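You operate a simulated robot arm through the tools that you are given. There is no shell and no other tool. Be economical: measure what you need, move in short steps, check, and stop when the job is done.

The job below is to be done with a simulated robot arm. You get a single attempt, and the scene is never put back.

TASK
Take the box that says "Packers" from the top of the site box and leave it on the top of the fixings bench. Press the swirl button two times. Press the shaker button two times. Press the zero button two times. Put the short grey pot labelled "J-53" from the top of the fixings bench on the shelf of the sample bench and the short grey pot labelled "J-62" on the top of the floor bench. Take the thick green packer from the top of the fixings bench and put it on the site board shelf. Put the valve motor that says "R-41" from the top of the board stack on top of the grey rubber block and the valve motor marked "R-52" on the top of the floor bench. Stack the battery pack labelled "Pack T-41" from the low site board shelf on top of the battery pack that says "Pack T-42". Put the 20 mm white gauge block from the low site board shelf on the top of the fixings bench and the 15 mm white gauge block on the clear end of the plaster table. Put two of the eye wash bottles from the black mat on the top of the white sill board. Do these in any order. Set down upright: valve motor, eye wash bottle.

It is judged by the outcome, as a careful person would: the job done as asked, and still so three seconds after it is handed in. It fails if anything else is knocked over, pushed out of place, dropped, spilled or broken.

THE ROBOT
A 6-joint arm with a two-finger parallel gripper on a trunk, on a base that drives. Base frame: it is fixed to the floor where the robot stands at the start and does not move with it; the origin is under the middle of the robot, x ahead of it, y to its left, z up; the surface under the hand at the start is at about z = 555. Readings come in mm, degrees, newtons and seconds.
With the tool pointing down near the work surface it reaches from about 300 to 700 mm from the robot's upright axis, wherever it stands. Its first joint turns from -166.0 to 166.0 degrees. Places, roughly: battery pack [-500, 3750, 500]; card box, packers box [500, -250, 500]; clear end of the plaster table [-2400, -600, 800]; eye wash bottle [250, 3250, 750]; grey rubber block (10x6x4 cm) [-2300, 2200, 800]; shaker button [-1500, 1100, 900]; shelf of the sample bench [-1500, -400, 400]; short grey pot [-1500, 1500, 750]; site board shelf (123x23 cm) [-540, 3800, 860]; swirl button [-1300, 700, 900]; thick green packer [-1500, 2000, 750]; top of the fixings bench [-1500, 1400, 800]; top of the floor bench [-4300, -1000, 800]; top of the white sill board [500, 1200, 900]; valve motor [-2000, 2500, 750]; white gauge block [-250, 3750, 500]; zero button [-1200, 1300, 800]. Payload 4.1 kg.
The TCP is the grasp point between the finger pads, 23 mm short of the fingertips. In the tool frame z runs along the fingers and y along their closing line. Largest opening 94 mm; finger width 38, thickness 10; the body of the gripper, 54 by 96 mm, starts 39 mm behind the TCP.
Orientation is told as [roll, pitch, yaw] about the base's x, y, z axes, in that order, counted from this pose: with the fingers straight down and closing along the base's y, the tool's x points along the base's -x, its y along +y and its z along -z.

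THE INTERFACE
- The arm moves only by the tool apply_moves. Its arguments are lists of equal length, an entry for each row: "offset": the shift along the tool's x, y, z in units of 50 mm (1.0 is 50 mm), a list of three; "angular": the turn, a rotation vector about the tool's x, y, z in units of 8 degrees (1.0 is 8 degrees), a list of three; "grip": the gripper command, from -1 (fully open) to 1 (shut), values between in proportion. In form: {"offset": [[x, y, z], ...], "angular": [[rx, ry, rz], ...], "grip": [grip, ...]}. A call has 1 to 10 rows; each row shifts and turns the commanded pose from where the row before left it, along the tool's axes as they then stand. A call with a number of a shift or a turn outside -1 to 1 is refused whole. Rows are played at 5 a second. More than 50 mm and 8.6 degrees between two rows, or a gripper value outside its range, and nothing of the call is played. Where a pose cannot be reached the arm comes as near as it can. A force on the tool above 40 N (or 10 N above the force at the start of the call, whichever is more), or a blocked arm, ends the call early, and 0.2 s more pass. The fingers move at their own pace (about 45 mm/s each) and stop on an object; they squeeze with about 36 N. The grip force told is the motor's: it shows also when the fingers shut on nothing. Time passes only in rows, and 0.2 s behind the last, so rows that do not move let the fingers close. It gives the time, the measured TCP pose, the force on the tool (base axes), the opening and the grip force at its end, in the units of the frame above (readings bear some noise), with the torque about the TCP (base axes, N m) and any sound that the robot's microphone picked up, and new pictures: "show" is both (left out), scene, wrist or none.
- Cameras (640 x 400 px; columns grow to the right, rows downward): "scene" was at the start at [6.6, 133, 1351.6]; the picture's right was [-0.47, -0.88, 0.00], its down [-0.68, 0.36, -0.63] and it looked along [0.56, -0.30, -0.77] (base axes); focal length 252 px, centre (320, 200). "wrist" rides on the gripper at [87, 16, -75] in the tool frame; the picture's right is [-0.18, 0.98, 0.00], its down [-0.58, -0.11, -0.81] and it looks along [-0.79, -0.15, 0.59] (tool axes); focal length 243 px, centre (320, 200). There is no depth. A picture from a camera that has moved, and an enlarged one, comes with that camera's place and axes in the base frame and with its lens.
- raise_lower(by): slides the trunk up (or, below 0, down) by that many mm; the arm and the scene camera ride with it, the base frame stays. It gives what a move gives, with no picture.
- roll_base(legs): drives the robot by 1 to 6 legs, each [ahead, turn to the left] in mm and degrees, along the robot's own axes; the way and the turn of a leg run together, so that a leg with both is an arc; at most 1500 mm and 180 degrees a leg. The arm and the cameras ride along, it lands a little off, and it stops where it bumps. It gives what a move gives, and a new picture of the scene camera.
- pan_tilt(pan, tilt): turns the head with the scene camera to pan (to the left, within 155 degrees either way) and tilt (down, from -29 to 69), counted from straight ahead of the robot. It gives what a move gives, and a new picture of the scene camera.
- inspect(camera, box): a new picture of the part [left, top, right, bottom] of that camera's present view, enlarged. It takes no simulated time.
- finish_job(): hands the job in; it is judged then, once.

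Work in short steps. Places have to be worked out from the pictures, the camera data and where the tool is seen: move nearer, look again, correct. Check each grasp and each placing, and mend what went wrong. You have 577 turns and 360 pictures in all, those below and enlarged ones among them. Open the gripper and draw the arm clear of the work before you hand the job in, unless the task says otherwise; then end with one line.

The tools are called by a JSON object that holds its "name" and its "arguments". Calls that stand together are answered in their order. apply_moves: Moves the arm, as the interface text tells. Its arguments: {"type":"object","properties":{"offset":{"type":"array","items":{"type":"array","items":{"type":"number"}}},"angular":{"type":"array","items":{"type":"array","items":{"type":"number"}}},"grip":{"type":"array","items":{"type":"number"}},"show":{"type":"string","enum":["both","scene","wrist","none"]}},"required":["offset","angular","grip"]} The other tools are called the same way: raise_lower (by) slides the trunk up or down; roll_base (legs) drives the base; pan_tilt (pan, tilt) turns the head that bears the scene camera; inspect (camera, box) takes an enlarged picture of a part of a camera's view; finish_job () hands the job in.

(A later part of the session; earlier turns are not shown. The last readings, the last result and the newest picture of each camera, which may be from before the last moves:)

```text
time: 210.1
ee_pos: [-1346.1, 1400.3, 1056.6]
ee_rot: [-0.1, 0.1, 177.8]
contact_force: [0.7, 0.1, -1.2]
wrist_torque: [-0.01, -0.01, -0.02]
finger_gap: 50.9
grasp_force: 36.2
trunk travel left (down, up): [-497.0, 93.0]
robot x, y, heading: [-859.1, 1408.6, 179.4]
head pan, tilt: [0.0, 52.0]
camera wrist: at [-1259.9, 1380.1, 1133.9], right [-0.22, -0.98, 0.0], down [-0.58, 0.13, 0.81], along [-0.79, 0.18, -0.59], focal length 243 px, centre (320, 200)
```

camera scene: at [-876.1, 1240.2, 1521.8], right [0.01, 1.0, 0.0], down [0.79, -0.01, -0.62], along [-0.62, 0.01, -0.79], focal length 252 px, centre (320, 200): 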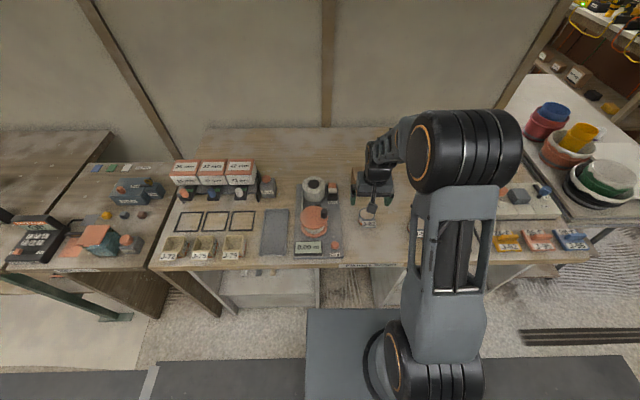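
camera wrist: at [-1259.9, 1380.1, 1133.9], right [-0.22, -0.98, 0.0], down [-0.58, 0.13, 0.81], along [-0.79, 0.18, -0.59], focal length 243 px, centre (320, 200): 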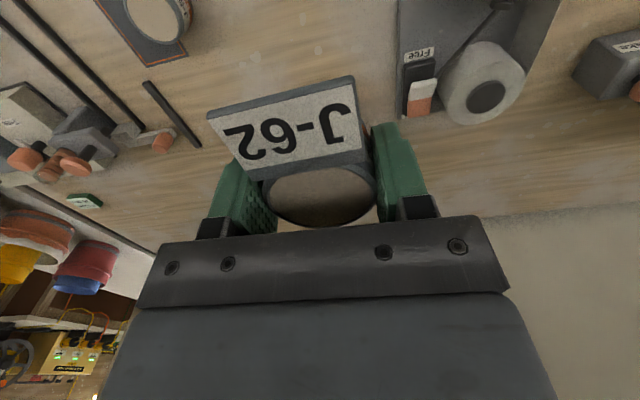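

J-62 held. Now I drive out through the opening south of the sample bench toward the back area.

{"name": "roll_base", "arguments": {"legs": [[-220, 0], [0, 90], [1000, 0], [1000, 0], [0, -34]]}}

{"name": "pan_tilt", "arguments": {"pan": 0, "tilt": 20}}

```text
time: 226.8
ee_pos: [-946.0, -1012.5, 1056.9]
ee_rot: [0.0, -0.1, -126.2]
contact_force: [-0.1, 0.5, -1.8]
wrist_torque: [0.02, 0.03, -0.01]
finger_gap: 50.8
grasp_force: 36.4
trunk travel left (down, up): [-497.0, 93.0]
robot x, y, heading: [-674.0, -603.9, -124.7]
head pan, tilt: [0.0, 52.0]
camera scene: at [-549.7, -712.2, 1521.8], right [-0.82, 0.57, 0.0], down [0.45, 0.65, -0.62], along [-0.35, -0.5, -0.79], focal length 252 px, centre (320, 200)
```

scene: 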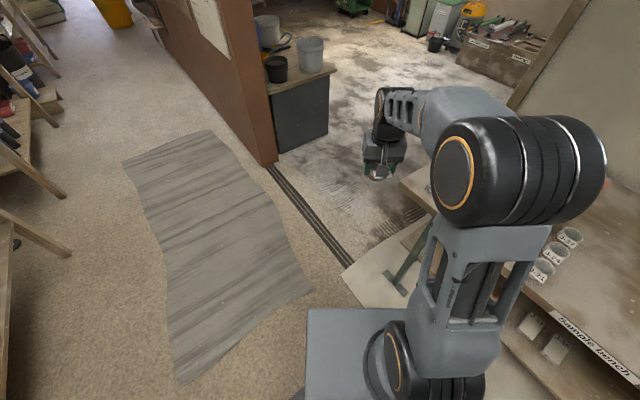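

```text
time: 227.8
ee_pos: [-945.2, -1013.4, 1057.0]
ee_rot: [0.0, -0.1, -126.3]
contact_force: [0.9, -0.9, -1.8]
wrist_torque: [-0.02, 0.0, 0.03]
finger_gap: 50.9
grasp_force: 36.1
trunk travel left (down, up): [-497.0, 93.0]
robot x, y, heading: [-675.8, -606.7, -125.2]
head pan, tilt: [0.0, 20.0]
camera scene: at [-559.8, -727.1, 1570.0], right [-0.82, 0.57, 0.0], down [0.2, 0.28, -0.94], along [-0.54, -0.77, -0.34], focal length 252 px, centre (320, 200)
```

scene: 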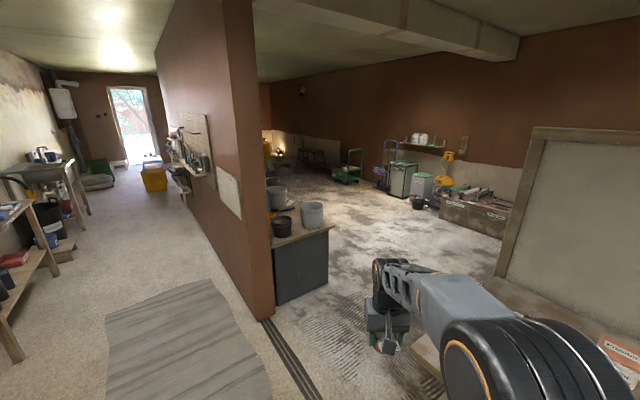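

{"name": "roll_base", "arguments": {"legs": [[1150, 0], [0, -52]]}}

{"name": "pan_tilt", "arguments": {"pan": -15, "tilt": 18}}

```text
time: 236.0
ee_pos: [-1823.9, -1579.2, 1056.2]
ee_rot: [0.1, 0.0, -178.9]
contact_force: [-0.4, 0.3, -0.7]
wrist_torque: [-0.02, 0.0, 0.0]
finger_gap: 50.9
grasp_force: 36.7
trunk travel left (down, up): [-497.0, 93.0]
robot x, y, heading: [-1337.9, -1546.7, -177.4]
head pan, tilt: [0.0, 20.0]
camera scene: at [-1362.7, -1713.0, 1570.1], right [-0.04, 1.0, 0.0], down [0.34, 0.01, -0.94], along [-0.94, -0.04, -0.34], focal length 252 px, centre (320, 200)
```

scene: 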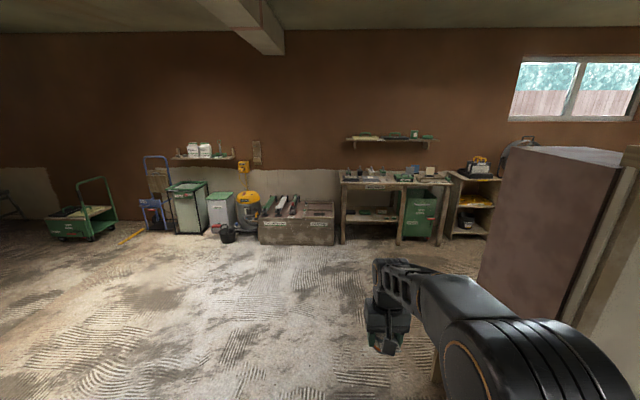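

```text
time: 236.8
ee_pos: [-1823.6, -1580.1, 1057.5]
ee_rot: [-0.1, -0.1, -179.0]
contact_force: [1.3, -0.5, -1.2]
wrist_torque: [0.0, 0.06, -0.03]
finger_gap: 50.7
grasp_force: 36.1
trunk travel left (down, up): [-497.0, 93.0]
robot x, y, heading: [-1337.6, -1543.3, -177.5]
head pan, tilt: [-15.0, 18.0]
camera scene: at [-1360.8, -1689.0, 1573.3], right [0.22, 0.98, 0.0], down [0.3, -0.07, -0.95], along [-0.93, 0.2, -0.31], focal length 252 px, centre (320, 200)
```

scene: 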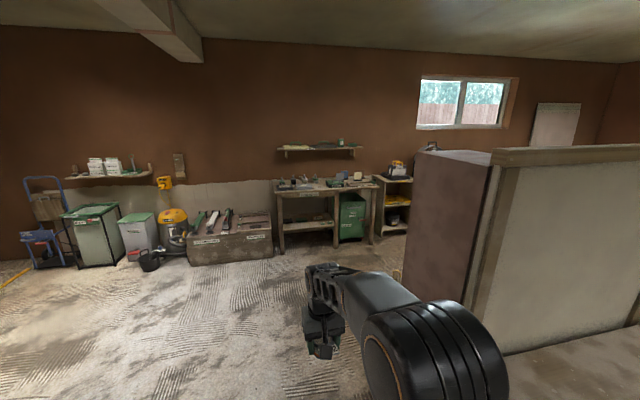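

{"name": "roll_base", "arguments": {"legs": [[1350, 0], [0, -30]]}}

{"name": "pan_tilt", "arguments": {"pan": 0, "tilt": 25}}

{"name": "pan_tilt", "arguments": {"pan": -90, "tilt": 25}}

```text
time: 245.0
ee_pos: [-3124.0, -1390.9, 1057.6]
ee_rot: [0.0, 0.0, 151.2]
contact_force: [-0.6, -0.1, -1.2]
wrist_torque: [0.02, 0.04, -0.02]
finger_gap: 50.7
grasp_force: 35.5
trunk travel left (down, up): [-497.0, 93.0]
robot x, y, heading: [-2684.2, -1607.1, 152.5]
head pan, tilt: [-15.0, 18.0]
camera scene: at [-2778.0, -1716.7, 1573.3], right [0.67, 0.74, 0.0], down [0.23, -0.21, -0.95], along [-0.7, 0.64, -0.31], focal length 252 px, centre (320, 200)
```

scene: 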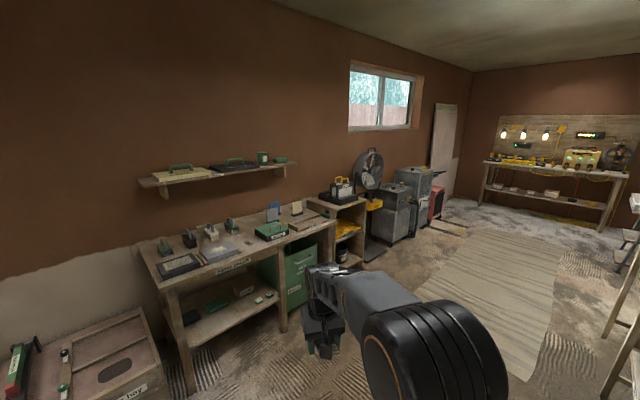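

```text
time: 245.8
ee_pos: [-3124.1, -1391.6, 1056.6]
ee_rot: [0.0, 0.0, 151.2]
contact_force: [-0.5, -0.7, -0.8]
wrist_torque: [0.0, -0.01, -0.01]
finger_gap: 51.0
grasp_force: 36.0
trunk travel left (down, up): [-497.0, 93.0]
robot x, y, heading: [-2687.2, -1605.6, 152.6]
head pan, tilt: [0.0, 25.0]
camera scene: at [-2790.9, -1737.4, 1562.0], right [0.46, 0.89, 0.0], down [0.37, -0.19, -0.91], along [-0.8, 0.42, -0.42], focal length 252 px, centre (320, 200)
```

scene: 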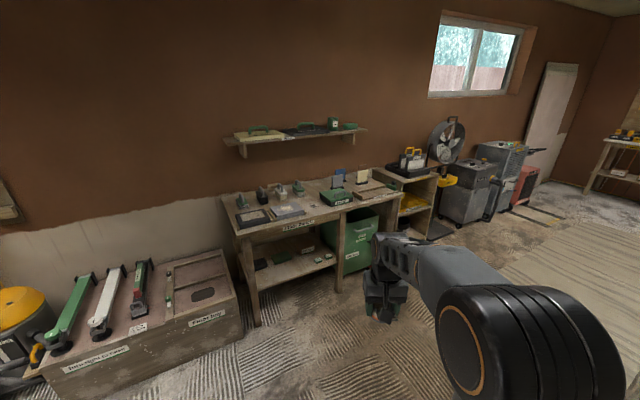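

```text
time: 247.4
ee_pos: [-3124.4, -1390.5, 1056.5]
ee_rot: [0.1, 0.0, 151.3]
contact_force: [0.4, 0.5, -1.3]
wrist_torque: [0.01, -0.01, -0.02]
finger_gap: 50.6
grasp_force: 36.2
trunk travel left (down, up): [-497.0, 93.0]
robot x, y, heading: [-2685.2, -1600.6, 152.5]
head pan, tilt: [-90.0, 25.0]
camera scene: at [-2666.8, -1698.0, 1562.0], right [0.89, -0.46, 0.0], down [-0.19, -0.38, -0.91], along [0.42, 0.8, -0.42], focal length 252 px, centre (320, 200)
```

scene: 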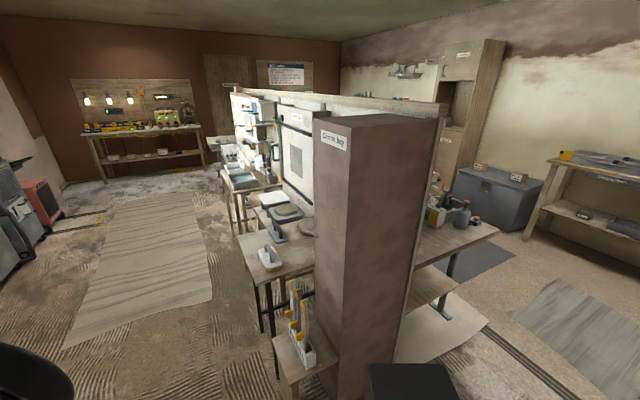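

{"name": "pan_tilt", "arguments": {"pan": 0, "tilt": 25}}

{"name": "inspect", "arguments": {"camera": "scene", "box": [200, 140, 440, 290]}}

```text
time: 249.1
ee_pos: [-3125.1, -1390.7, 1057.4]
ee_rot: [0.0, 0.0, 151.2]
contact_force: [0.7, 0.0, -0.2]
wrist_torque: [0.0, -0.01, 0.0]
finger_gap: 51.1
grasp_force: 36.3
trunk travel left (down, up): [-497.0, 93.0]
robot x, y, heading: [-2683.0, -1602.8, 152.8]
head pan, tilt: [0.0, 25.0]
camera scene: at [-2790.9, -1737.4, 1562.0], right [0.46, 0.89, 0.0], down [0.38, -0.19, -0.91], along [-0.8, 0.42, -0.42], focal length 252 px, centre (320, 200)
```

scene: 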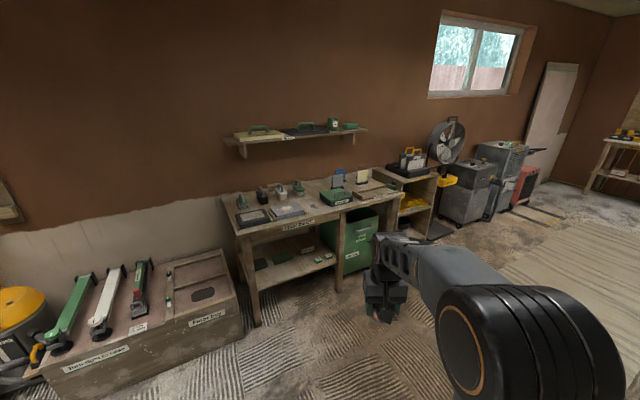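

```text
2.67 times, centred on (320, 215) of scene
camera zoom: at [-2790.9, -1737.4, 1562.0], right [0.46, 0.89, 0.0], down [0.38, -0.19, -0.91], along [-0.8, 0.42, -0.42], focal length 671 px, centre (320, 160)
```

zoom: 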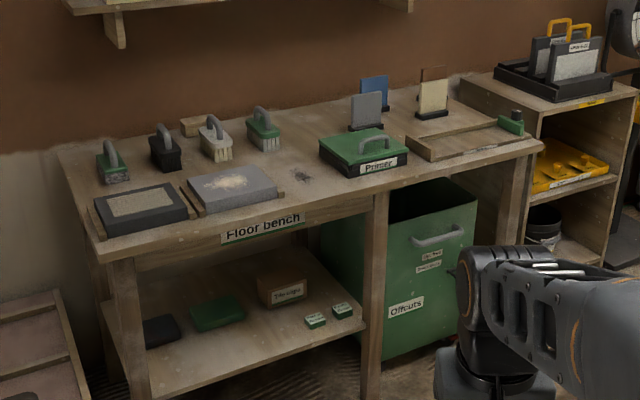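

The floor bench has a free patch between the grey board and the Primer box, around (-4170,-1080). Driving there.

{"name": "roll_base", "arguments": {"legs": [[1060, 0], [0, 28]]}}

{"name": "pan_tilt", "arguments": {"pan": 0, "tilt": 50}}

{"name": "inspect", "arguments": {"camera": "scene", "box": [160, 60, 480, 260]}}

```text
time: 255.9
ee_pos: [-4114.3, -1127.4, 1057.4]
ee_rot: [-0.1, 0.0, 178.7]
contact_force: [0.0, -0.4, -0.6]
wrist_torque: [-0.03, -0.05, -0.02]
finger_gap: 51.1
grasp_force: 35.9
trunk travel left (down, up): [-497.0, 93.0]
robot x, y, heading: [-3626.8, -1112.0, -179.8]
head pan, tilt: [0.0, 25.0]
camera scene: at [-3657.6, -1280.6, 1561.9], right [0.0, 1.0, 0.0], down [0.42, 0.0, -0.91], along [-0.91, 0.0, -0.42], focal length 252 px, centre (320, 200)
```

scene: 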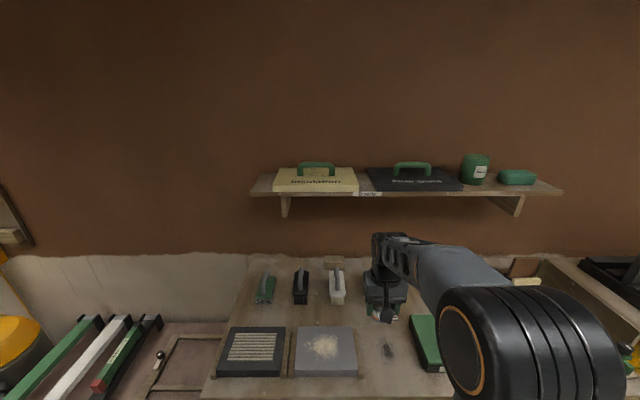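

```text
time: 256.8
ee_pos: [-4113.5, -1127.3, 1057.2]
ee_rot: [0.0, 0.0, 178.7]
contact_force: [-0.1, -1.1, -1.4]
wrist_torque: [-0.01, 0.05, 0.02]
finger_gap: 51.0
grasp_force: 35.6
trunk travel left (down, up): [-497.0, 93.0]
robot x, y, heading: [-3629.4, -1115.1, -179.9]
head pan, tilt: [0.0, 50.0]
camera scene: at [-3642.5, -1280.4, 1524.5], right [0.0, 1.0, 0.0], down [0.77, 0.0, -0.64], along [-0.64, 0.0, -0.77], focal length 252 px, centre (320, 200)
```

scene: 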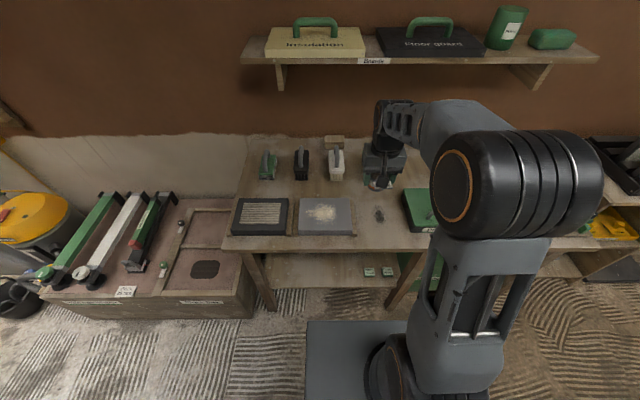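

```text
2.00 times, centred on (320, 160) of scene
camera zoom: at [-3642.5, -1280.4, 1524.5], right [0.0, 1.0, 0.0], down [0.77, 0.0, -0.64], along [-0.64, 0.0, -0.77], focal length 503 px, centre (320, 280)
```

zoom: 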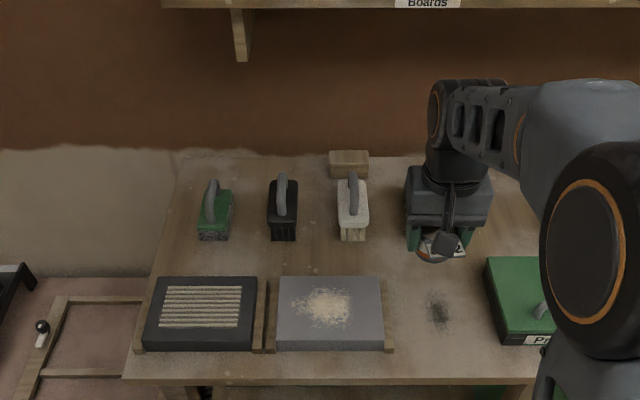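

{"name": "apply_moves", "arguments": {"offset": [[-0.92, -0.26, 0], [-0.92, -0.26, 0], [-0.92, -0.26, 0], [0, 0, 1], [0, 0, 1], [0, 0, 1], [0, 0, 0.9], [0, 0, 0.2], [0, 0, 0]], "angular": [[0, 0, 0], [0, 0, 0], [0, 0, 0], [0, 0, 0], [0, 0, 0], [0, 0, 0], [0, 0, 0], [0, 0, 0], [0, 0, 0]], "grip": [1, 1, 1, 1, 1, 1, 1, 1, 1], "show": "both"}}

{"name": "apply_moves", "arguments": {"offset": [[0, 0, 0.2], [0, 0, 0.08], [0, 0, 0]], "angular": [[0, 0, 0], [0, 0, 0], [0, 0, 0]], "grip": [1, 1, 1], "show": "none"}}

```text
time: 258.8
ee_pos: [-4250.5, -1086.7, 850.2]
ee_rot: [0.0, 0.1, 178.8]
contact_force: [-0.1, 0.0, -1.6]
wrist_torque: [-0.01, -0.01, 0.0]
finger_gap: 50.8
grasp_force: 36.1
trunk travel left (down, up): [-497.0, 93.0]
robot x, y, heading: [-3625.2, -1115.1, -179.8]
head pan, tilt: [0.0, 50.0]
camera scene: at [-3642.5, -1280.3, 1524.5], right [0.0, 1.0, 0.0], down [0.77, 0.0, -0.64], along [-0.64, 0.0, -0.77], focal length 252 px, centre (320, 200)
camera wrist: at [-4163.9, -1104.7, 927.1], right [-0.21, -0.98, 0.0], down [-0.58, 0.12, 0.81], along [-0.79, 0.17, -0.59], focal length 243 px, centre (320, 200)
```

scene: 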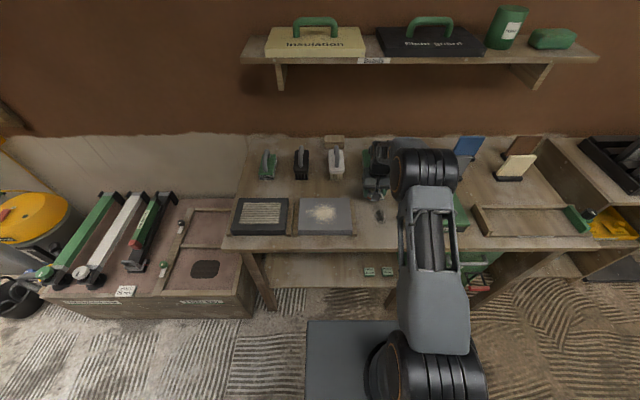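
wrist: 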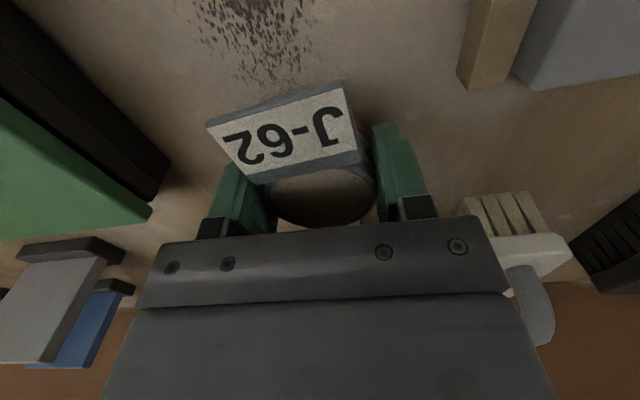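

```text
time: 259.6
ee_pos: [-4250.2, -1086.4, 838.2]
ee_rot: [0.0, 0.0, 178.6]
contact_force: [-0.1, 0.3, -1.5]
wrist_torque: [-0.03, -0.03, 0.02]
finger_gap: 50.8
grasp_force: 36.7
trunk travel left (down, up): [-497.0, 93.0]
robot x, y, heading: [-3622.8, -1112.6, -180.0]
head pan, tilt: [0.0, 50.0]
```

{"name": "apply_moves", "arguments": {"offset": [[0, 0, 0.07], [0, 0, 0]], "angular": [[0, 0, 0], [0, 0, 0]], "grip": [1, 1], "show": "none"}}

{"name": "apply_moves", "arguments": {"offset": [[0, 0, 0.06], [0, 0, 0]], "angular": [[0, 0, 0], [0, 0, 0]], "grip": [1, 1], "show": "none"}}

{"name": "apply_moves", "arguments": {"offset": [[0, 0, 0.04], [0, 0, 0]], "angular": [[0, 0, 0], [0, 0, 0]], "grip": [1, 1], "show": "none"}}

```text
time: 260.2
ee_pos: [-4249.1, -1086.7, 834.5]
ee_rot: [0.0, 0.0, 178.7]
contact_force: [0.2, -0.2, -1.2]
wrist_torque: [0.0, 0.03, -0.01]
finger_gap: 51.1
grasp_force: 36.2
trunk travel left (down, up): [-497.0, 93.0]
robot x, y, heading: [-3626.8, -1114.0, -179.8]
head pan, tilt: [0.0, 50.0]
```

```text
time: 260.8
ee_pos: [-4251.0, -1085.3, 830.4]
ee_rot: [0.0, 0.0, 178.7]
contact_force: [0.3, -1.0, 0.3]
wrist_torque: [-0.06, -0.03, -0.02]
finger_gap: 50.8
grasp_force: 36.7
trunk travel left (down, up): [-497.0, 93.0]
robot x, y, heading: [-3626.0, -1111.9, -180.1]
head pan, tilt: [0.0, 50.0]
```

```text
time: 261.4
ee_pos: [-4249.8, -1084.9, 831.3]
ee_rot: [0.1, -0.2, 178.7]
contact_force: [0.2, -1.2, 12.3]
wrist_torque: [-0.26, -0.21, 0.0]
finger_gap: 50.9
grasp_force: 36.0
trunk travel left (down, up): [-497.0, 93.0]
robot x, y, heading: [-3626.0, -1112.2, -179.9]
head pan, tilt: [0.0, 50.0]
```

Contact at 831. Release and rise.

{"name": "apply_moves", "arguments": {"offset": [[0, 0, 0], [0, 0, 0], [0, 0, -1], [0, 0, -1], [0, 0, -1], [0, 0, -1], [0, 0, 0]], "angular": [[0, 0, 0], [0, 0, 0], [0, 0, 0], [0, 0, 0], [0, 0, 0], [0, 0, 0], [0, 0, 0]], "grip": [-1, -1, -1, -1, -1, -1, -1], "show": "wrist"}}

```text
time: 263.0
ee_pos: [-4250.5, -1086.4, 1028.8]
ee_rot: [0.0, 0.0, 178.7]
contact_force: [-0.5, 0.4, -0.4]
wrist_torque: [0.01, 0.01, 0.01]
finger_gap: 93.9
grasp_force: 0.1
trunk travel left (down, up): [-497.0, 93.0]
robot x, y, heading: [-3624.9, -1113.8, -179.9]
head pan, tilt: [0.0, 50.0]
camera wrist: at [-4163.5, -1105.0, 1105.5], right [-0.21, -0.98, 0.0], down [-0.58, 0.12, 0.81], along [-0.79, 0.17, -0.59], focal length 243 px, centre (320, 200)
```

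wrist: 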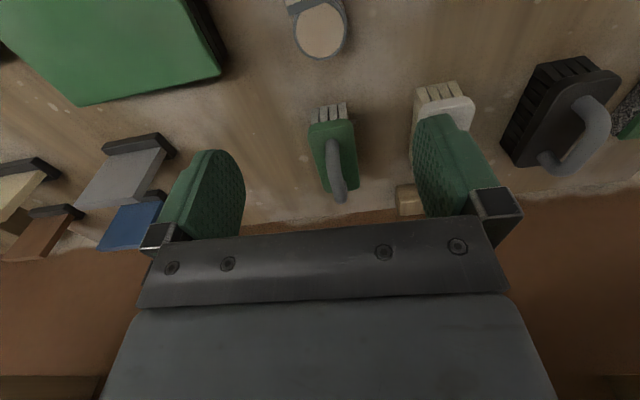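

J-62 placed on the floor bench. Next I go along the back area toward the board stack with the valve motors.

{"name": "apply_moves", "arguments": {"offset": [[1, 0, 0], [1, 0, 0], [1, 0, 0]], "angular": [[0, 0, 0], [0, 0, 0], [0, 0, 0]], "grip": [-1, -1, -1], "show": "none"}}

{"name": "roll_base", "arguments": {"legs": [[-450, 0], [0, -90], [1300, 0], [1000, 0]]}}

{"name": "pan_tilt", "arguments": {"pan": -20, "tilt": 25}}

{"name": "pan_tilt", "arguments": {"pan": -90, "tilt": 30}}

```text
time: 263.8
ee_pos: [-4100.3, -1090.1, 1030.4]
ee_rot: [0.0, -0.1, 178.7]
contact_force: [0.1, 0.7, -0.4]
wrist_torque: [0.01, 0.0, -0.01]
finger_gap: 94.0
grasp_force: 0.1
trunk travel left (down, up): [-497.0, 93.0]
robot x, y, heading: [-3624.6, -1112.6, -179.8]
head pan, tilt: [0.0, 50.0]
```

```text
time: 281.3
ee_pos: [-3091.1, 1658.3, 1030.3]
ee_rot: [-0.1, 0.0, 87.4]
contact_force: [-0.7, -0.7, 0.6]
wrist_torque: [-0.01, 0.01, 0.01]
finger_gap: 94.0
grasp_force: 0.1
trunk travel left (down, up): [-497.0, 93.0]
robot x, y, heading: [-3127.3, 1181.6, 88.6]
head pan, tilt: [0.0, 50.0]
camera scene: at [-3293.3, 1204.7, 1524.5], right [1.0, -0.02, 0.0], down [-0.02, -0.77, -0.64], along [0.01, 0.64, -0.77], focal length 252 px, centre (320, 200)
```

scene: 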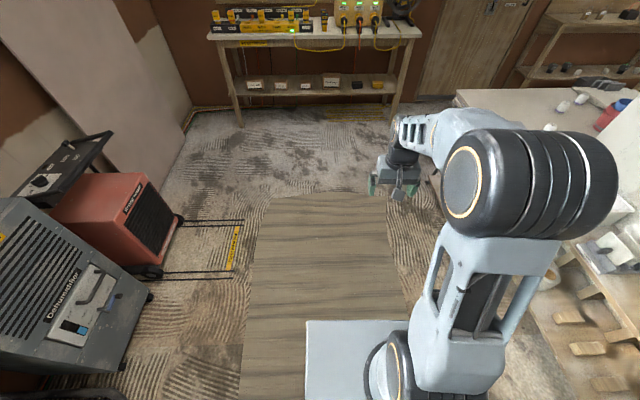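

```text
time: 282.2
ee_pos: [-3090.8, 1658.1, 1030.1]
ee_rot: [0.0, 0.0, 87.4]
contact_force: [0.4, 1.3, 0.7]
wrist_torque: [0.0, 0.0, -0.03]
finger_gap: 94.0
grasp_force: 0.2
trunk travel left (down, up): [-497.0, 93.0]
robot x, y, heading: [-3124.8, 1182.7, 88.6]
head pan, tilt: [-20.0, 25.0]
camera scene: at [-3261.7, 1213.4, 1561.9], right [0.93, -0.36, 0.0], down [-0.15, -0.39, -0.91], along [0.33, 0.84, -0.42], focal length 252 px, centre (320, 200)
```

scene: 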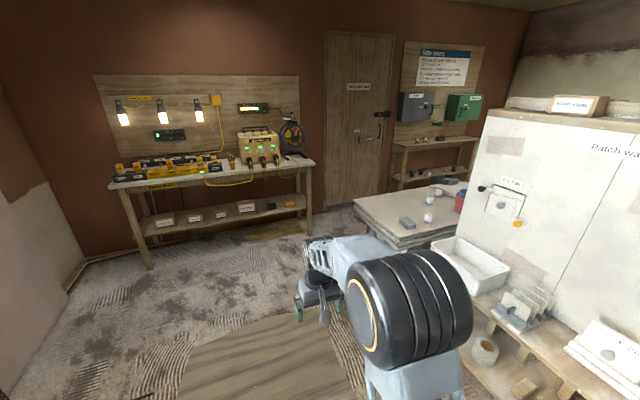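

```text
time: 283.6
ee_pos: [-3091.1, 1658.8, 1029.5]
ee_rot: [0.0, 0.0, 87.3]
contact_force: [0.4, 0.0, 0.5]
wrist_torque: [0.0, 0.01, -0.03]
finger_gap: 94.1
grasp_force: 0.1
trunk travel left (down, up): [-497.0, 93.0]
robot x, y, heading: [-3126.6, 1181.4, 88.8]
head pan, tilt: [-90.0, 30.0]
camera scene: at [-3204.7, 1125.5, 1554.0], right [-0.02, -1.0, 0.0], down [-0.5, 0.01, -0.87], along [0.87, -0.02, -0.5], focal length 252 px, centre (320, 200)
```

scene: 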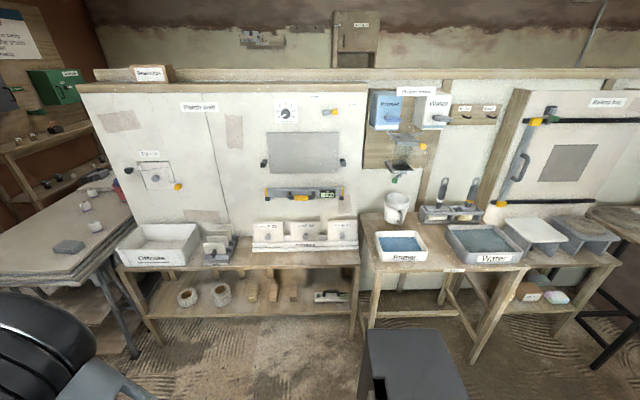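

{"name": "pan_tilt", "arguments": {"pan": -50, "tilt": 28}}

{"name": "inspect", "arguments": {"camera": "scene", "box": [150, 130, 390, 280]}}

```text
time: 284.6
ee_pos: [-3091.2, 1658.6, 1029.3]
ee_rot: [0.0, 0.1, 87.3]
contact_force: [-0.8, -0.4, 0.0]
wrist_torque: [0.01, 0.03, 0.0]
finger_gap: 93.9
grasp_force: 0.1
trunk travel left (down, up): [-497.0, 93.0]
robot x, y, heading: [-3127.9, 1183.9, 88.7]
head pan, tilt: [-50.0, 28.0]
camera scene: at [-3223.9, 1184.5, 1557.2], right [0.62, -0.78, 0.0], down [-0.37, -0.29, -0.88], along [0.69, 0.55, -0.47], focal length 252 px, centre (320, 200)
```

scene: 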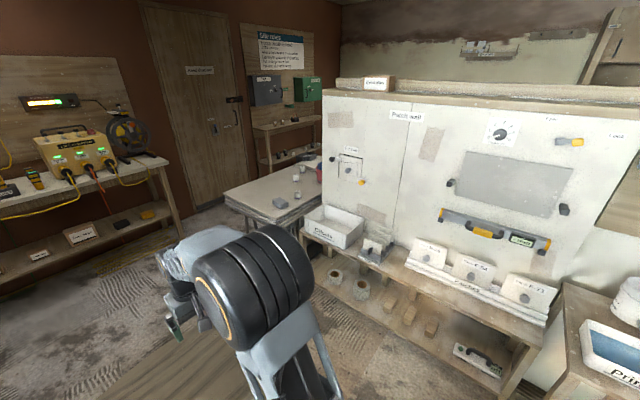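

```text
2.67 times, centred on (270, 205) of scene
camera zoom: at [-3223.9, 1184.5, 1557.2], right [0.62, -0.78, 0.0], down [-0.37, -0.29, -0.88], along [0.69, 0.55, -0.47], focal length 671 px, centre (453, 187)
```

zoom: 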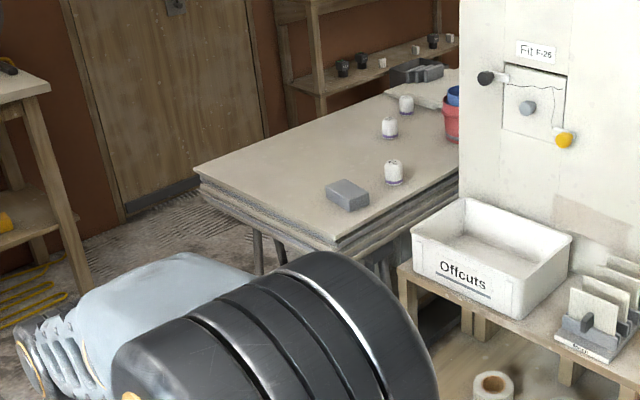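

Three white valve motors and the grey block on the stack. I drive to its west side and read the labels.

{"name": "roll_base", "arguments": {"legs": [[1130, 0], [0, -88]]}}

{"name": "pan_tilt", "arguments": {"pan": 0, "tilt": 35}}

{"name": "inspect", "arguments": {"camera": "scene", "box": [200, 100, 440, 250]}}

```text
time: 294.2
ee_pos: [-2627.2, 2300.5, 1029.5]
ee_rot: [-0.1, -0.1, -0.3]
contact_force: [0.3, -0.4, 0.3]
wrist_torque: [-0.01, 0.04, 0.01]
finger_gap: 93.7
grasp_force: 0.0
trunk travel left (down, up): [-497.0, 93.0]
robot x, y, heading: [-3106.4, 2320.3, 1.1]
head pan, tilt: [-50.0, 28.0]
camera scene: at [-3107.5, 2412.9, 1557.2], right [-0.75, -0.66, 0.0], down [-0.31, 0.35, -0.88], along [0.58, -0.67, -0.47], focal length 252 px, centre (320, 200)
```

scene: 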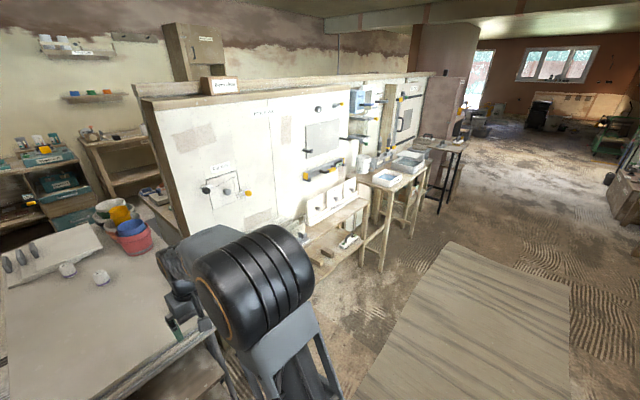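

```text
time: 295.4
ee_pos: [-2627.2, 2301.4, 1029.5]
ee_rot: [0.0, -0.1, -0.4]
contact_force: [0.4, -0.5, -0.1]
wrist_torque: [-0.01, -0.01, 0.0]
finger_gap: 94.1
grasp_force: 0.0
trunk travel left (down, up): [-497.0, 93.0]
robot x, y, heading: [-3105.1, 2319.3, 0.9]
head pan, tilt: [0.0, 35.0]
camera scene: at [-3079.5, 2483.4, 1546.2], right [0.02, -1.0, 0.0], down [-0.57, -0.01, -0.82], along [0.82, 0.02, -0.57], focal length 252 px, centre (320, 200)
```

scene: 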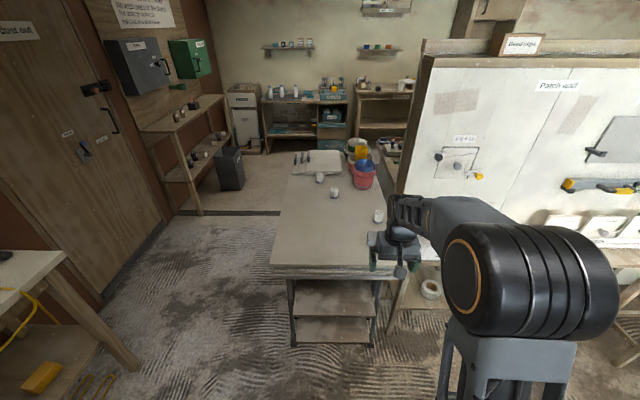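

```text
2.67 times, centred on (320, 175) of scene
camera zoom: at [-3079.5, 2483.4, 1546.2], right [0.02, -1.0, 0.0], down [-0.57, -0.01, -0.82], along [0.82, 0.02, -0.57], focal length 671 px, centre (320, 267)
```

zoom: 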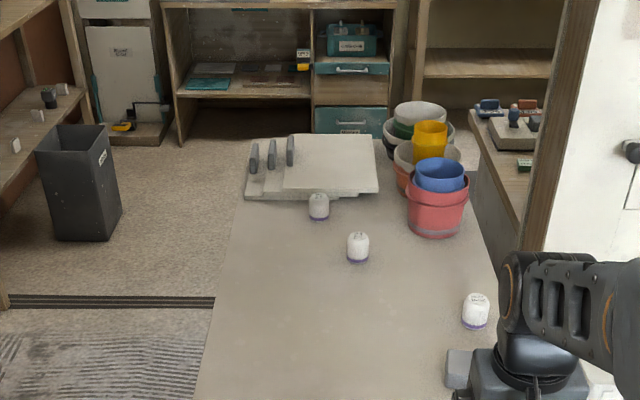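

{"name": "inspect", "arguments": {"camera": "scene", "box": [310, 165, 350, 190]}}

{"name": "inspect", "arguments": {"camera": "scene", "box": [320, 180, 360, 205]}}

{"name": "inspect", "arguments": {"camera": "scene", "box": [360, 205, 400, 230]}}

```text
16.00 times, centred on (330, 178) of scene
camera zoom: at [-3079.5, 2483.4, 1546.2], right [0.02, -1.0, 0.0], down [-0.57, -0.01, -0.82], along [0.82, 0.02, -0.57], focal length 4024 px, centre (160, 560)
```

zoom: 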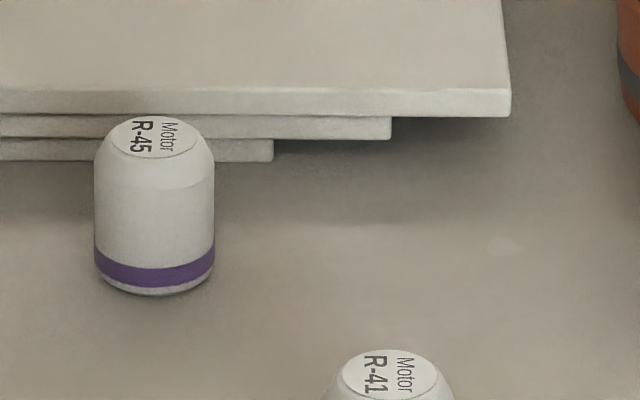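

```text
16.00 times, centred on (340, 192) of scene
camera zoom: at [-3079.5, 2483.4, 1546.2], right [0.02, -1.0, 0.0], down [-0.57, -0.01, -0.82], along [0.82, 0.02, -0.57], focal length 4024 px, centre (0, 320)
```

zoom: 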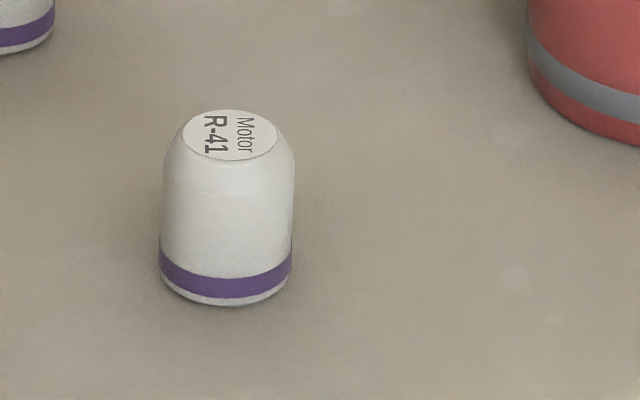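

```text
16.00 times, centred on (380, 218) of scene
camera zoom: at [-3079.5, 2483.4, 1546.2], right [0.02, -1.0, 0.0], down [-0.57, -0.01, -0.82], along [0.82, 0.02, -0.57], focal length 4024 px, centre (-640, -80)
```

zoom: 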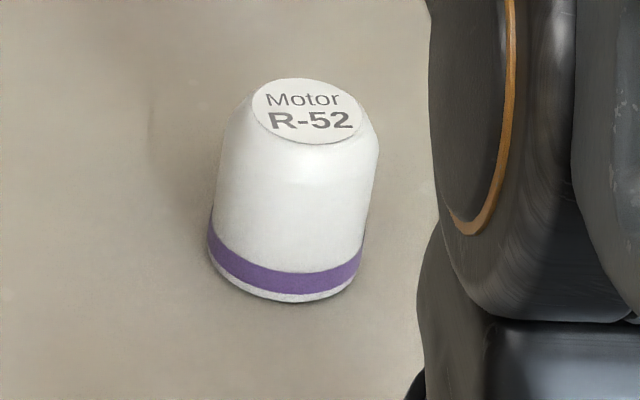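

R-52 is the nearest motor (≈-2150,2230), R-41 the middle one (≈-1948,2434), stack top z≈775. R-41 is best picked from the north side; I retract the hand and drive round.

{"name": "apply_moves", "arguments": {"offset": [[0.9, 0, 0], [0.9, 0, 0], [0.9, 0, 0]], "angular": [[0, 0, 0], [0, 0, 0], [0, 0, 0]], "grip": [-1, -1, -1], "show": "none"}}

{"name": "roll_base", "arguments": {"legs": [[0, 59], [890, 0], [0, -60], [700, 0]]}}

{"name": "pan_tilt", "arguments": {"pan": -60, "tilt": 40}}

```text
time: 296.1
ee_pos: [-2764.5, 2301.1, 1030.4]
ee_rot: [0.0, 0.0, -0.3]
contact_force: [-0.2, 0.2, 0.3]
wrist_torque: [-0.03, -0.03, 0.0]
finger_gap: 93.8
grasp_force: 0.1
trunk travel left (down, up): [-497.0, 93.0]
robot x, y, heading: [-3105.2, 2314.9, 1.2]
head pan, tilt: [0.0, 35.0]
```

```text
time: 309.6
ee_pos: [-1623.4, 3089.0, 1029.6]
ee_rot: [0.0, 0.0, -0.6]
contact_force: [0.4, 0.6, -0.4]
wrist_torque: [0.01, 0.02, 0.0]
finger_gap: 93.9
grasp_force: 0.0
trunk travel left (down, up): [-497.0, 93.0]
robot x, y, heading: [-1960.9, 3106.6, 1.0]
head pan, tilt: [0.0, 35.0]
camera scene: at [-1939.2, 3273.8, 1546.2], right [0.01, -1.0, 0.0], down [-0.57, -0.01, -0.82], along [0.82, 0.01, -0.57], focal length 252 px, centre (320, 200)
```

scene: 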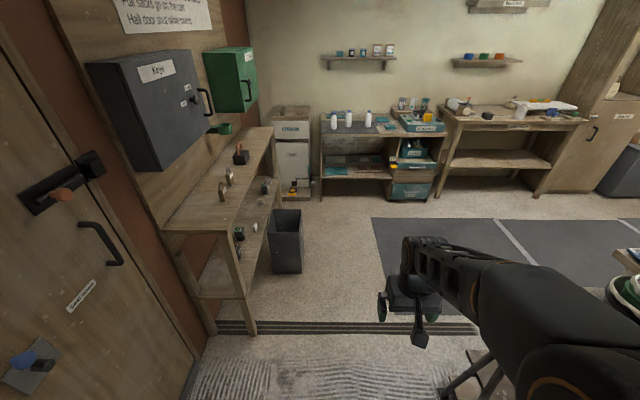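

```text
time: 310.9
ee_pos: [-1623.8, 3089.2, 1030.3]
ee_rot: [0.0, 0.0, -0.6]
contact_force: [1.0, 0.1, 1.0]
wrist_torque: [0.0, 0.0, 0.01]
finger_gap: 94.0
grasp_force: 0.1
trunk travel left (down, up): [-497.0, 93.0]
robot x, y, heading: [-1965.5, 3107.1, 1.1]
head pan, tilt: [-60.0, 40.0]
camera scene: at [-1983.8, 3199.5, 1538.6], right [-0.86, -0.51, 0.0], down [-0.33, 0.55, -0.77], along [0.39, -0.66, -0.64], focal length 252 px, centre (320, 200)
```

scene: 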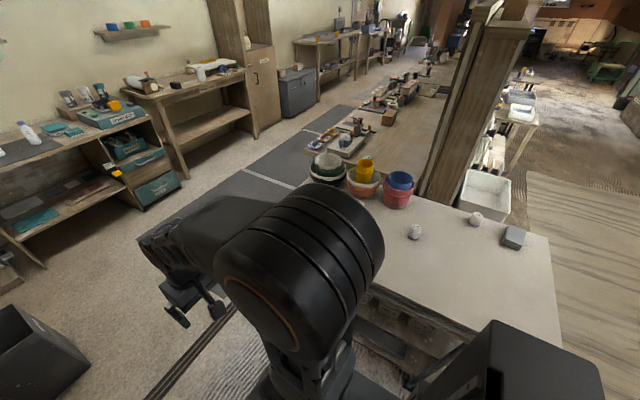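

{"name": "roll_base", "arguments": {"legs": [[0, -91]]}}

{"name": "pan_tilt", "arguments": {"pan": 0, "tilt": 50}}

{"name": "inspect", "arguments": {"camera": "scene", "box": [240, 100, 480, 250]}}

```text
time: 315.1
ee_pos: [-1987.8, 2766.5, 1029.7]
ee_rot: [-0.1, -0.1, -91.5]
contact_force: [0.3, -0.6, 0.7]
wrist_torque: [0.01, 0.01, 0.02]
finger_gap: 93.9
grasp_force: 0.0
trunk travel left (down, up): [-497.0, 93.0]
robot x, y, heading: [-1965.7, 3109.8, -90.3]
head pan, tilt: [-60.0, 40.0]
camera scene: at [-1872.1, 3124.2, 1538.6], right [-0.5, 0.87, 0.0], down [0.56, 0.32, -0.77], along [-0.66, -0.38, -0.64], focal length 252 px, centre (320, 200)
```

scene: 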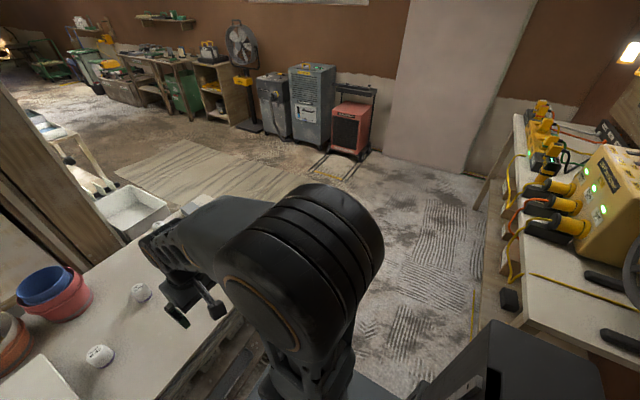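

```text
time: 316.4
ee_pos: [-1986.4, 2766.1, 1029.4]
ee_rot: [-0.1, -0.1, -91.5]
contact_force: [-0.1, -0.6, 0.0]
wrist_torque: [0.01, 0.01, -0.02]
finger_gap: 93.8
grasp_force: 0.0
trunk travel left (down, up): [-497.0, 93.0]
robot x, y, heading: [-1961.6, 3106.1, -89.9]
head pan, tilt: [0.0, 50.0]
camera scene: at [-1798.6, 3089.5, 1524.5], right [-1.0, 0.0, 0.0], down [0.0, 0.77, -0.64], along [0.0, -0.64, -0.77], focal length 252 px, centre (320, 200)
```

scene: 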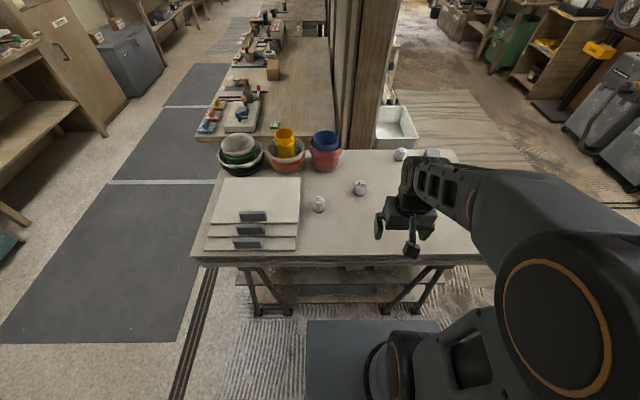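

```text
2.67 times, centred on (360, 175) of scene
camera zoom: at [-1798.6, 3089.5, 1524.5], right [-1.0, 0.0, 0.0], down [0.0, 0.77, -0.64], along [0.0, -0.64, -0.77], focal length 671 px, centre (213, 267)
```

zoom: 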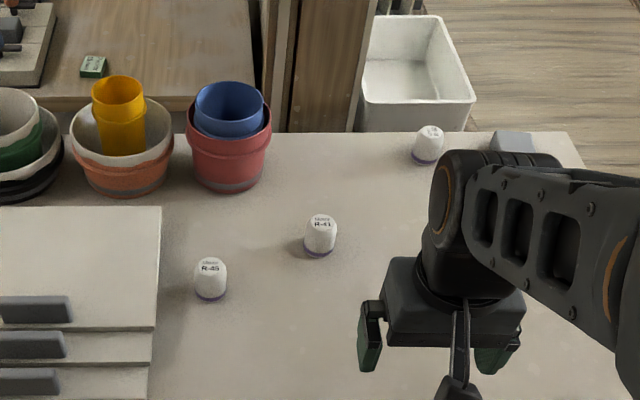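

R-41 is at ≈(-1950,2437). I move over it and descend to look.

{"name": "apply_moves", "arguments": {"offset": [[-0.937, 0.128, 0], [-0.937, 0.128, 0], [-0.937, 0.128, 0], [-0.937, 0.128, 0], [-0.937, 0.128, 0], [-0.937, 0.128, 0], [-0.937, 0.128, 0], [0, 0, 0.9], [0, 0, 0.9], [0, 0, 0.8]], "angular": [[0, 0, 0], [0, 0, 0], [0, 0, 0], [0, 0, 0], [0, 0, 0], [0, 0, 0], [0, 0, 0], [0, 0, 0], [0, 0, 0], [0, 0, 0]], "grip": [-1, -1, -1, -1, -1, -1, -1, -1, -1, -1], "show": "both"}}

```text
time: 318.6
ee_pos: [-1952.0, 2437.5, 900.7]
ee_rot: [0.0, 0.0, -91.5]
contact_force: [-1.5, 0.4, -0.1]
wrist_torque: [0.02, -0.02, 0.0]
finger_gap: 93.9
grasp_force: 0.0
trunk travel left (down, up): [-497.0, 93.0]
robot x, y, heading: [-1964.2, 3105.5, -90.1]
head pan, tilt: [0.0, 50.0]
camera scene: at [-1798.5, 3089.1, 1524.5], right [-1.0, 0.0, 0.0], down [0.0, 0.77, -0.64], along [0.0, -0.64, -0.77], focal length 252 px, centre (320, 200)
camera wrist: at [-1933.1, 2522.9, 976.6], right [0.98, -0.21, 0.0], down [-0.12, -0.58, 0.81], along [-0.17, -0.79, -0.59], focal length 243 px, centre (320, 200)
```

scene: 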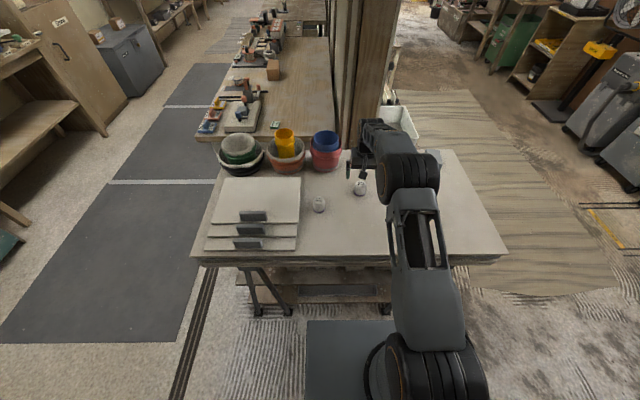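
wrist: 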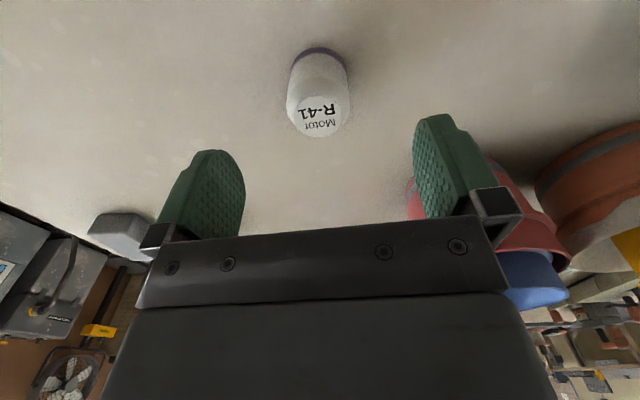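

Motor centre ≈(-1952,2427). Adjust, lower, grip.

{"name": "apply_moves", "arguments": {"offset": [[-0.2, 0, 0], [0, 0, 0.92], [0, 0, 0.92], [0, 0, 0], [0, 0, 0], [0, 0, 0], [0, 0, 0]], "angular": [[0, 0, 0], [0, 0, 0], [0, 0, 0], [0, 0, 0], [0, 0, 0], [0, 0, 0], [0, 0, 0]], "grip": [-1, -1, -1, -1, 1, 1, 1], "show": "wrist"}}

```text
time: 320.2
ee_pos: [-1950.8, 2427.3, 808.4]
ee_rot: [0.0, 0.1, -91.6]
contact_force: [0.5, -0.1, -0.5]
wrist_torque: [-0.04, 0.02, 0.0]
finger_gap: 43.5
grasp_force: 24.5
trunk travel left (down, up): [-497.0, 93.0]
robot x, y, heading: [-1963.4, 3105.8, -90.0]
head pan, tilt: [0.0, 50.0]
camera wrist: at [-1932.6, 2512.7, 885.0], right [0.98, -0.21, 0.0], down [-0.12, -0.58, 0.81], along [-0.17, -0.79, -0.59], focal length 243 px, centre (320, 200)
```

wrist: 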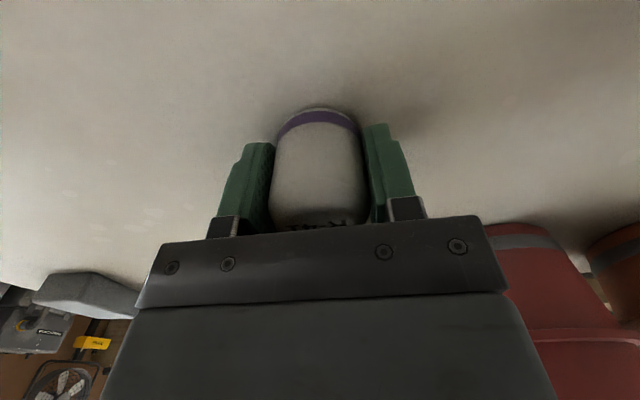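

{"name": "apply_moves", "arguments": {"offset": [[0, 0, 0], [0, 0, -1], [0, 0, -1], [0, 0, -1], [0, 0, -1], [0.9, 0, -0.4], [1, 0, 0], [1, 0, 0], [1, 0, 0], [1, 0, 0]], "angular": [[0, 0, 0], [0, 0, 0], [0, 0, 0], [0, 0, 0], [0, 0, 0], [0, 0, 0], [0, 0, 0], [0, 0, 0], [0, 0, 0], [0, 0, 0]], "grip": [1, 1, 1, 1, 1, 1, 1, 1, 1, 1], "show": "wrist"}}

{"name": "roll_base", "arguments": {"legs": [[0, -90], [690, 0], [0, 60], [890, 0], [0, 121]]}}

```text
time: 322.4
ee_pos: [-1945.4, 2673.7, 1027.7]
ee_rot: [0.0, 0.0, -91.5]
contact_force: [0.7, -0.3, -1.7]
wrist_torque: [0.0, 0.0, 0.0]
finger_gap: 42.9
grasp_force: 35.7
trunk travel left (down, up): [-497.0, 93.0]
robot x, y, heading: [-1962.1, 3106.1, -90.0]
head pan, tilt: [0.0, 50.0]
camera wrist: at [-1927.1, 2758.7, 1104.2], right [0.98, -0.21, 0.0], down [-0.12, -0.58, 0.81], along [-0.17, -0.79, -0.59], focal length 243 px, centre (320, 200)
```

wrist: 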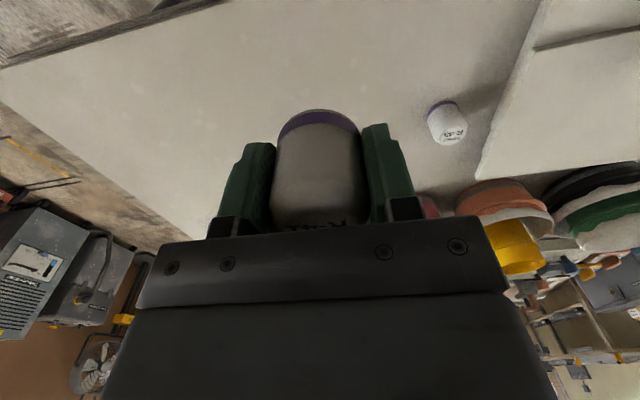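

```text
time: 342.1
ee_pos: [-2670.3, 2362.5, 1028.0]
ee_rot: [0.0, -0.1, -0.2]
contact_force: [-0.3, -0.3, -0.5]
wrist_torque: [-0.01, 0.02, 0.0]
finger_gap: 42.9
grasp_force: 35.8
trunk travel left (down, up): [-497.0, 93.0]
robot x, y, heading: [-3105.8, 2334.2, 1.2]
head pan, tilt: [0.0, 50.0]
camera scene: at [-3091.7, 2502.5, 1524.5], right [0.02, -1.0, 0.0], down [-0.77, -0.02, -0.64], along [0.64, 0.01, -0.77], focal length 252 px, centre (320, 200)
```

scene: 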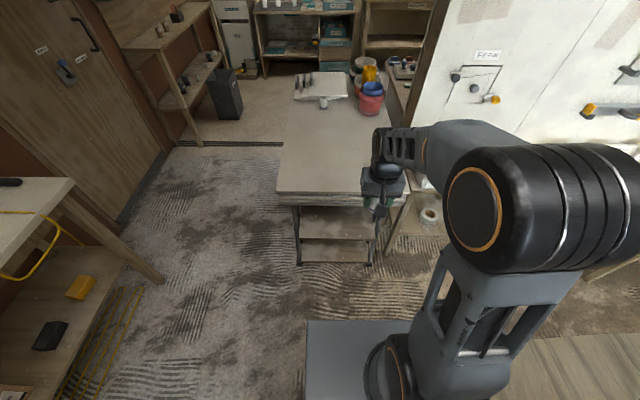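

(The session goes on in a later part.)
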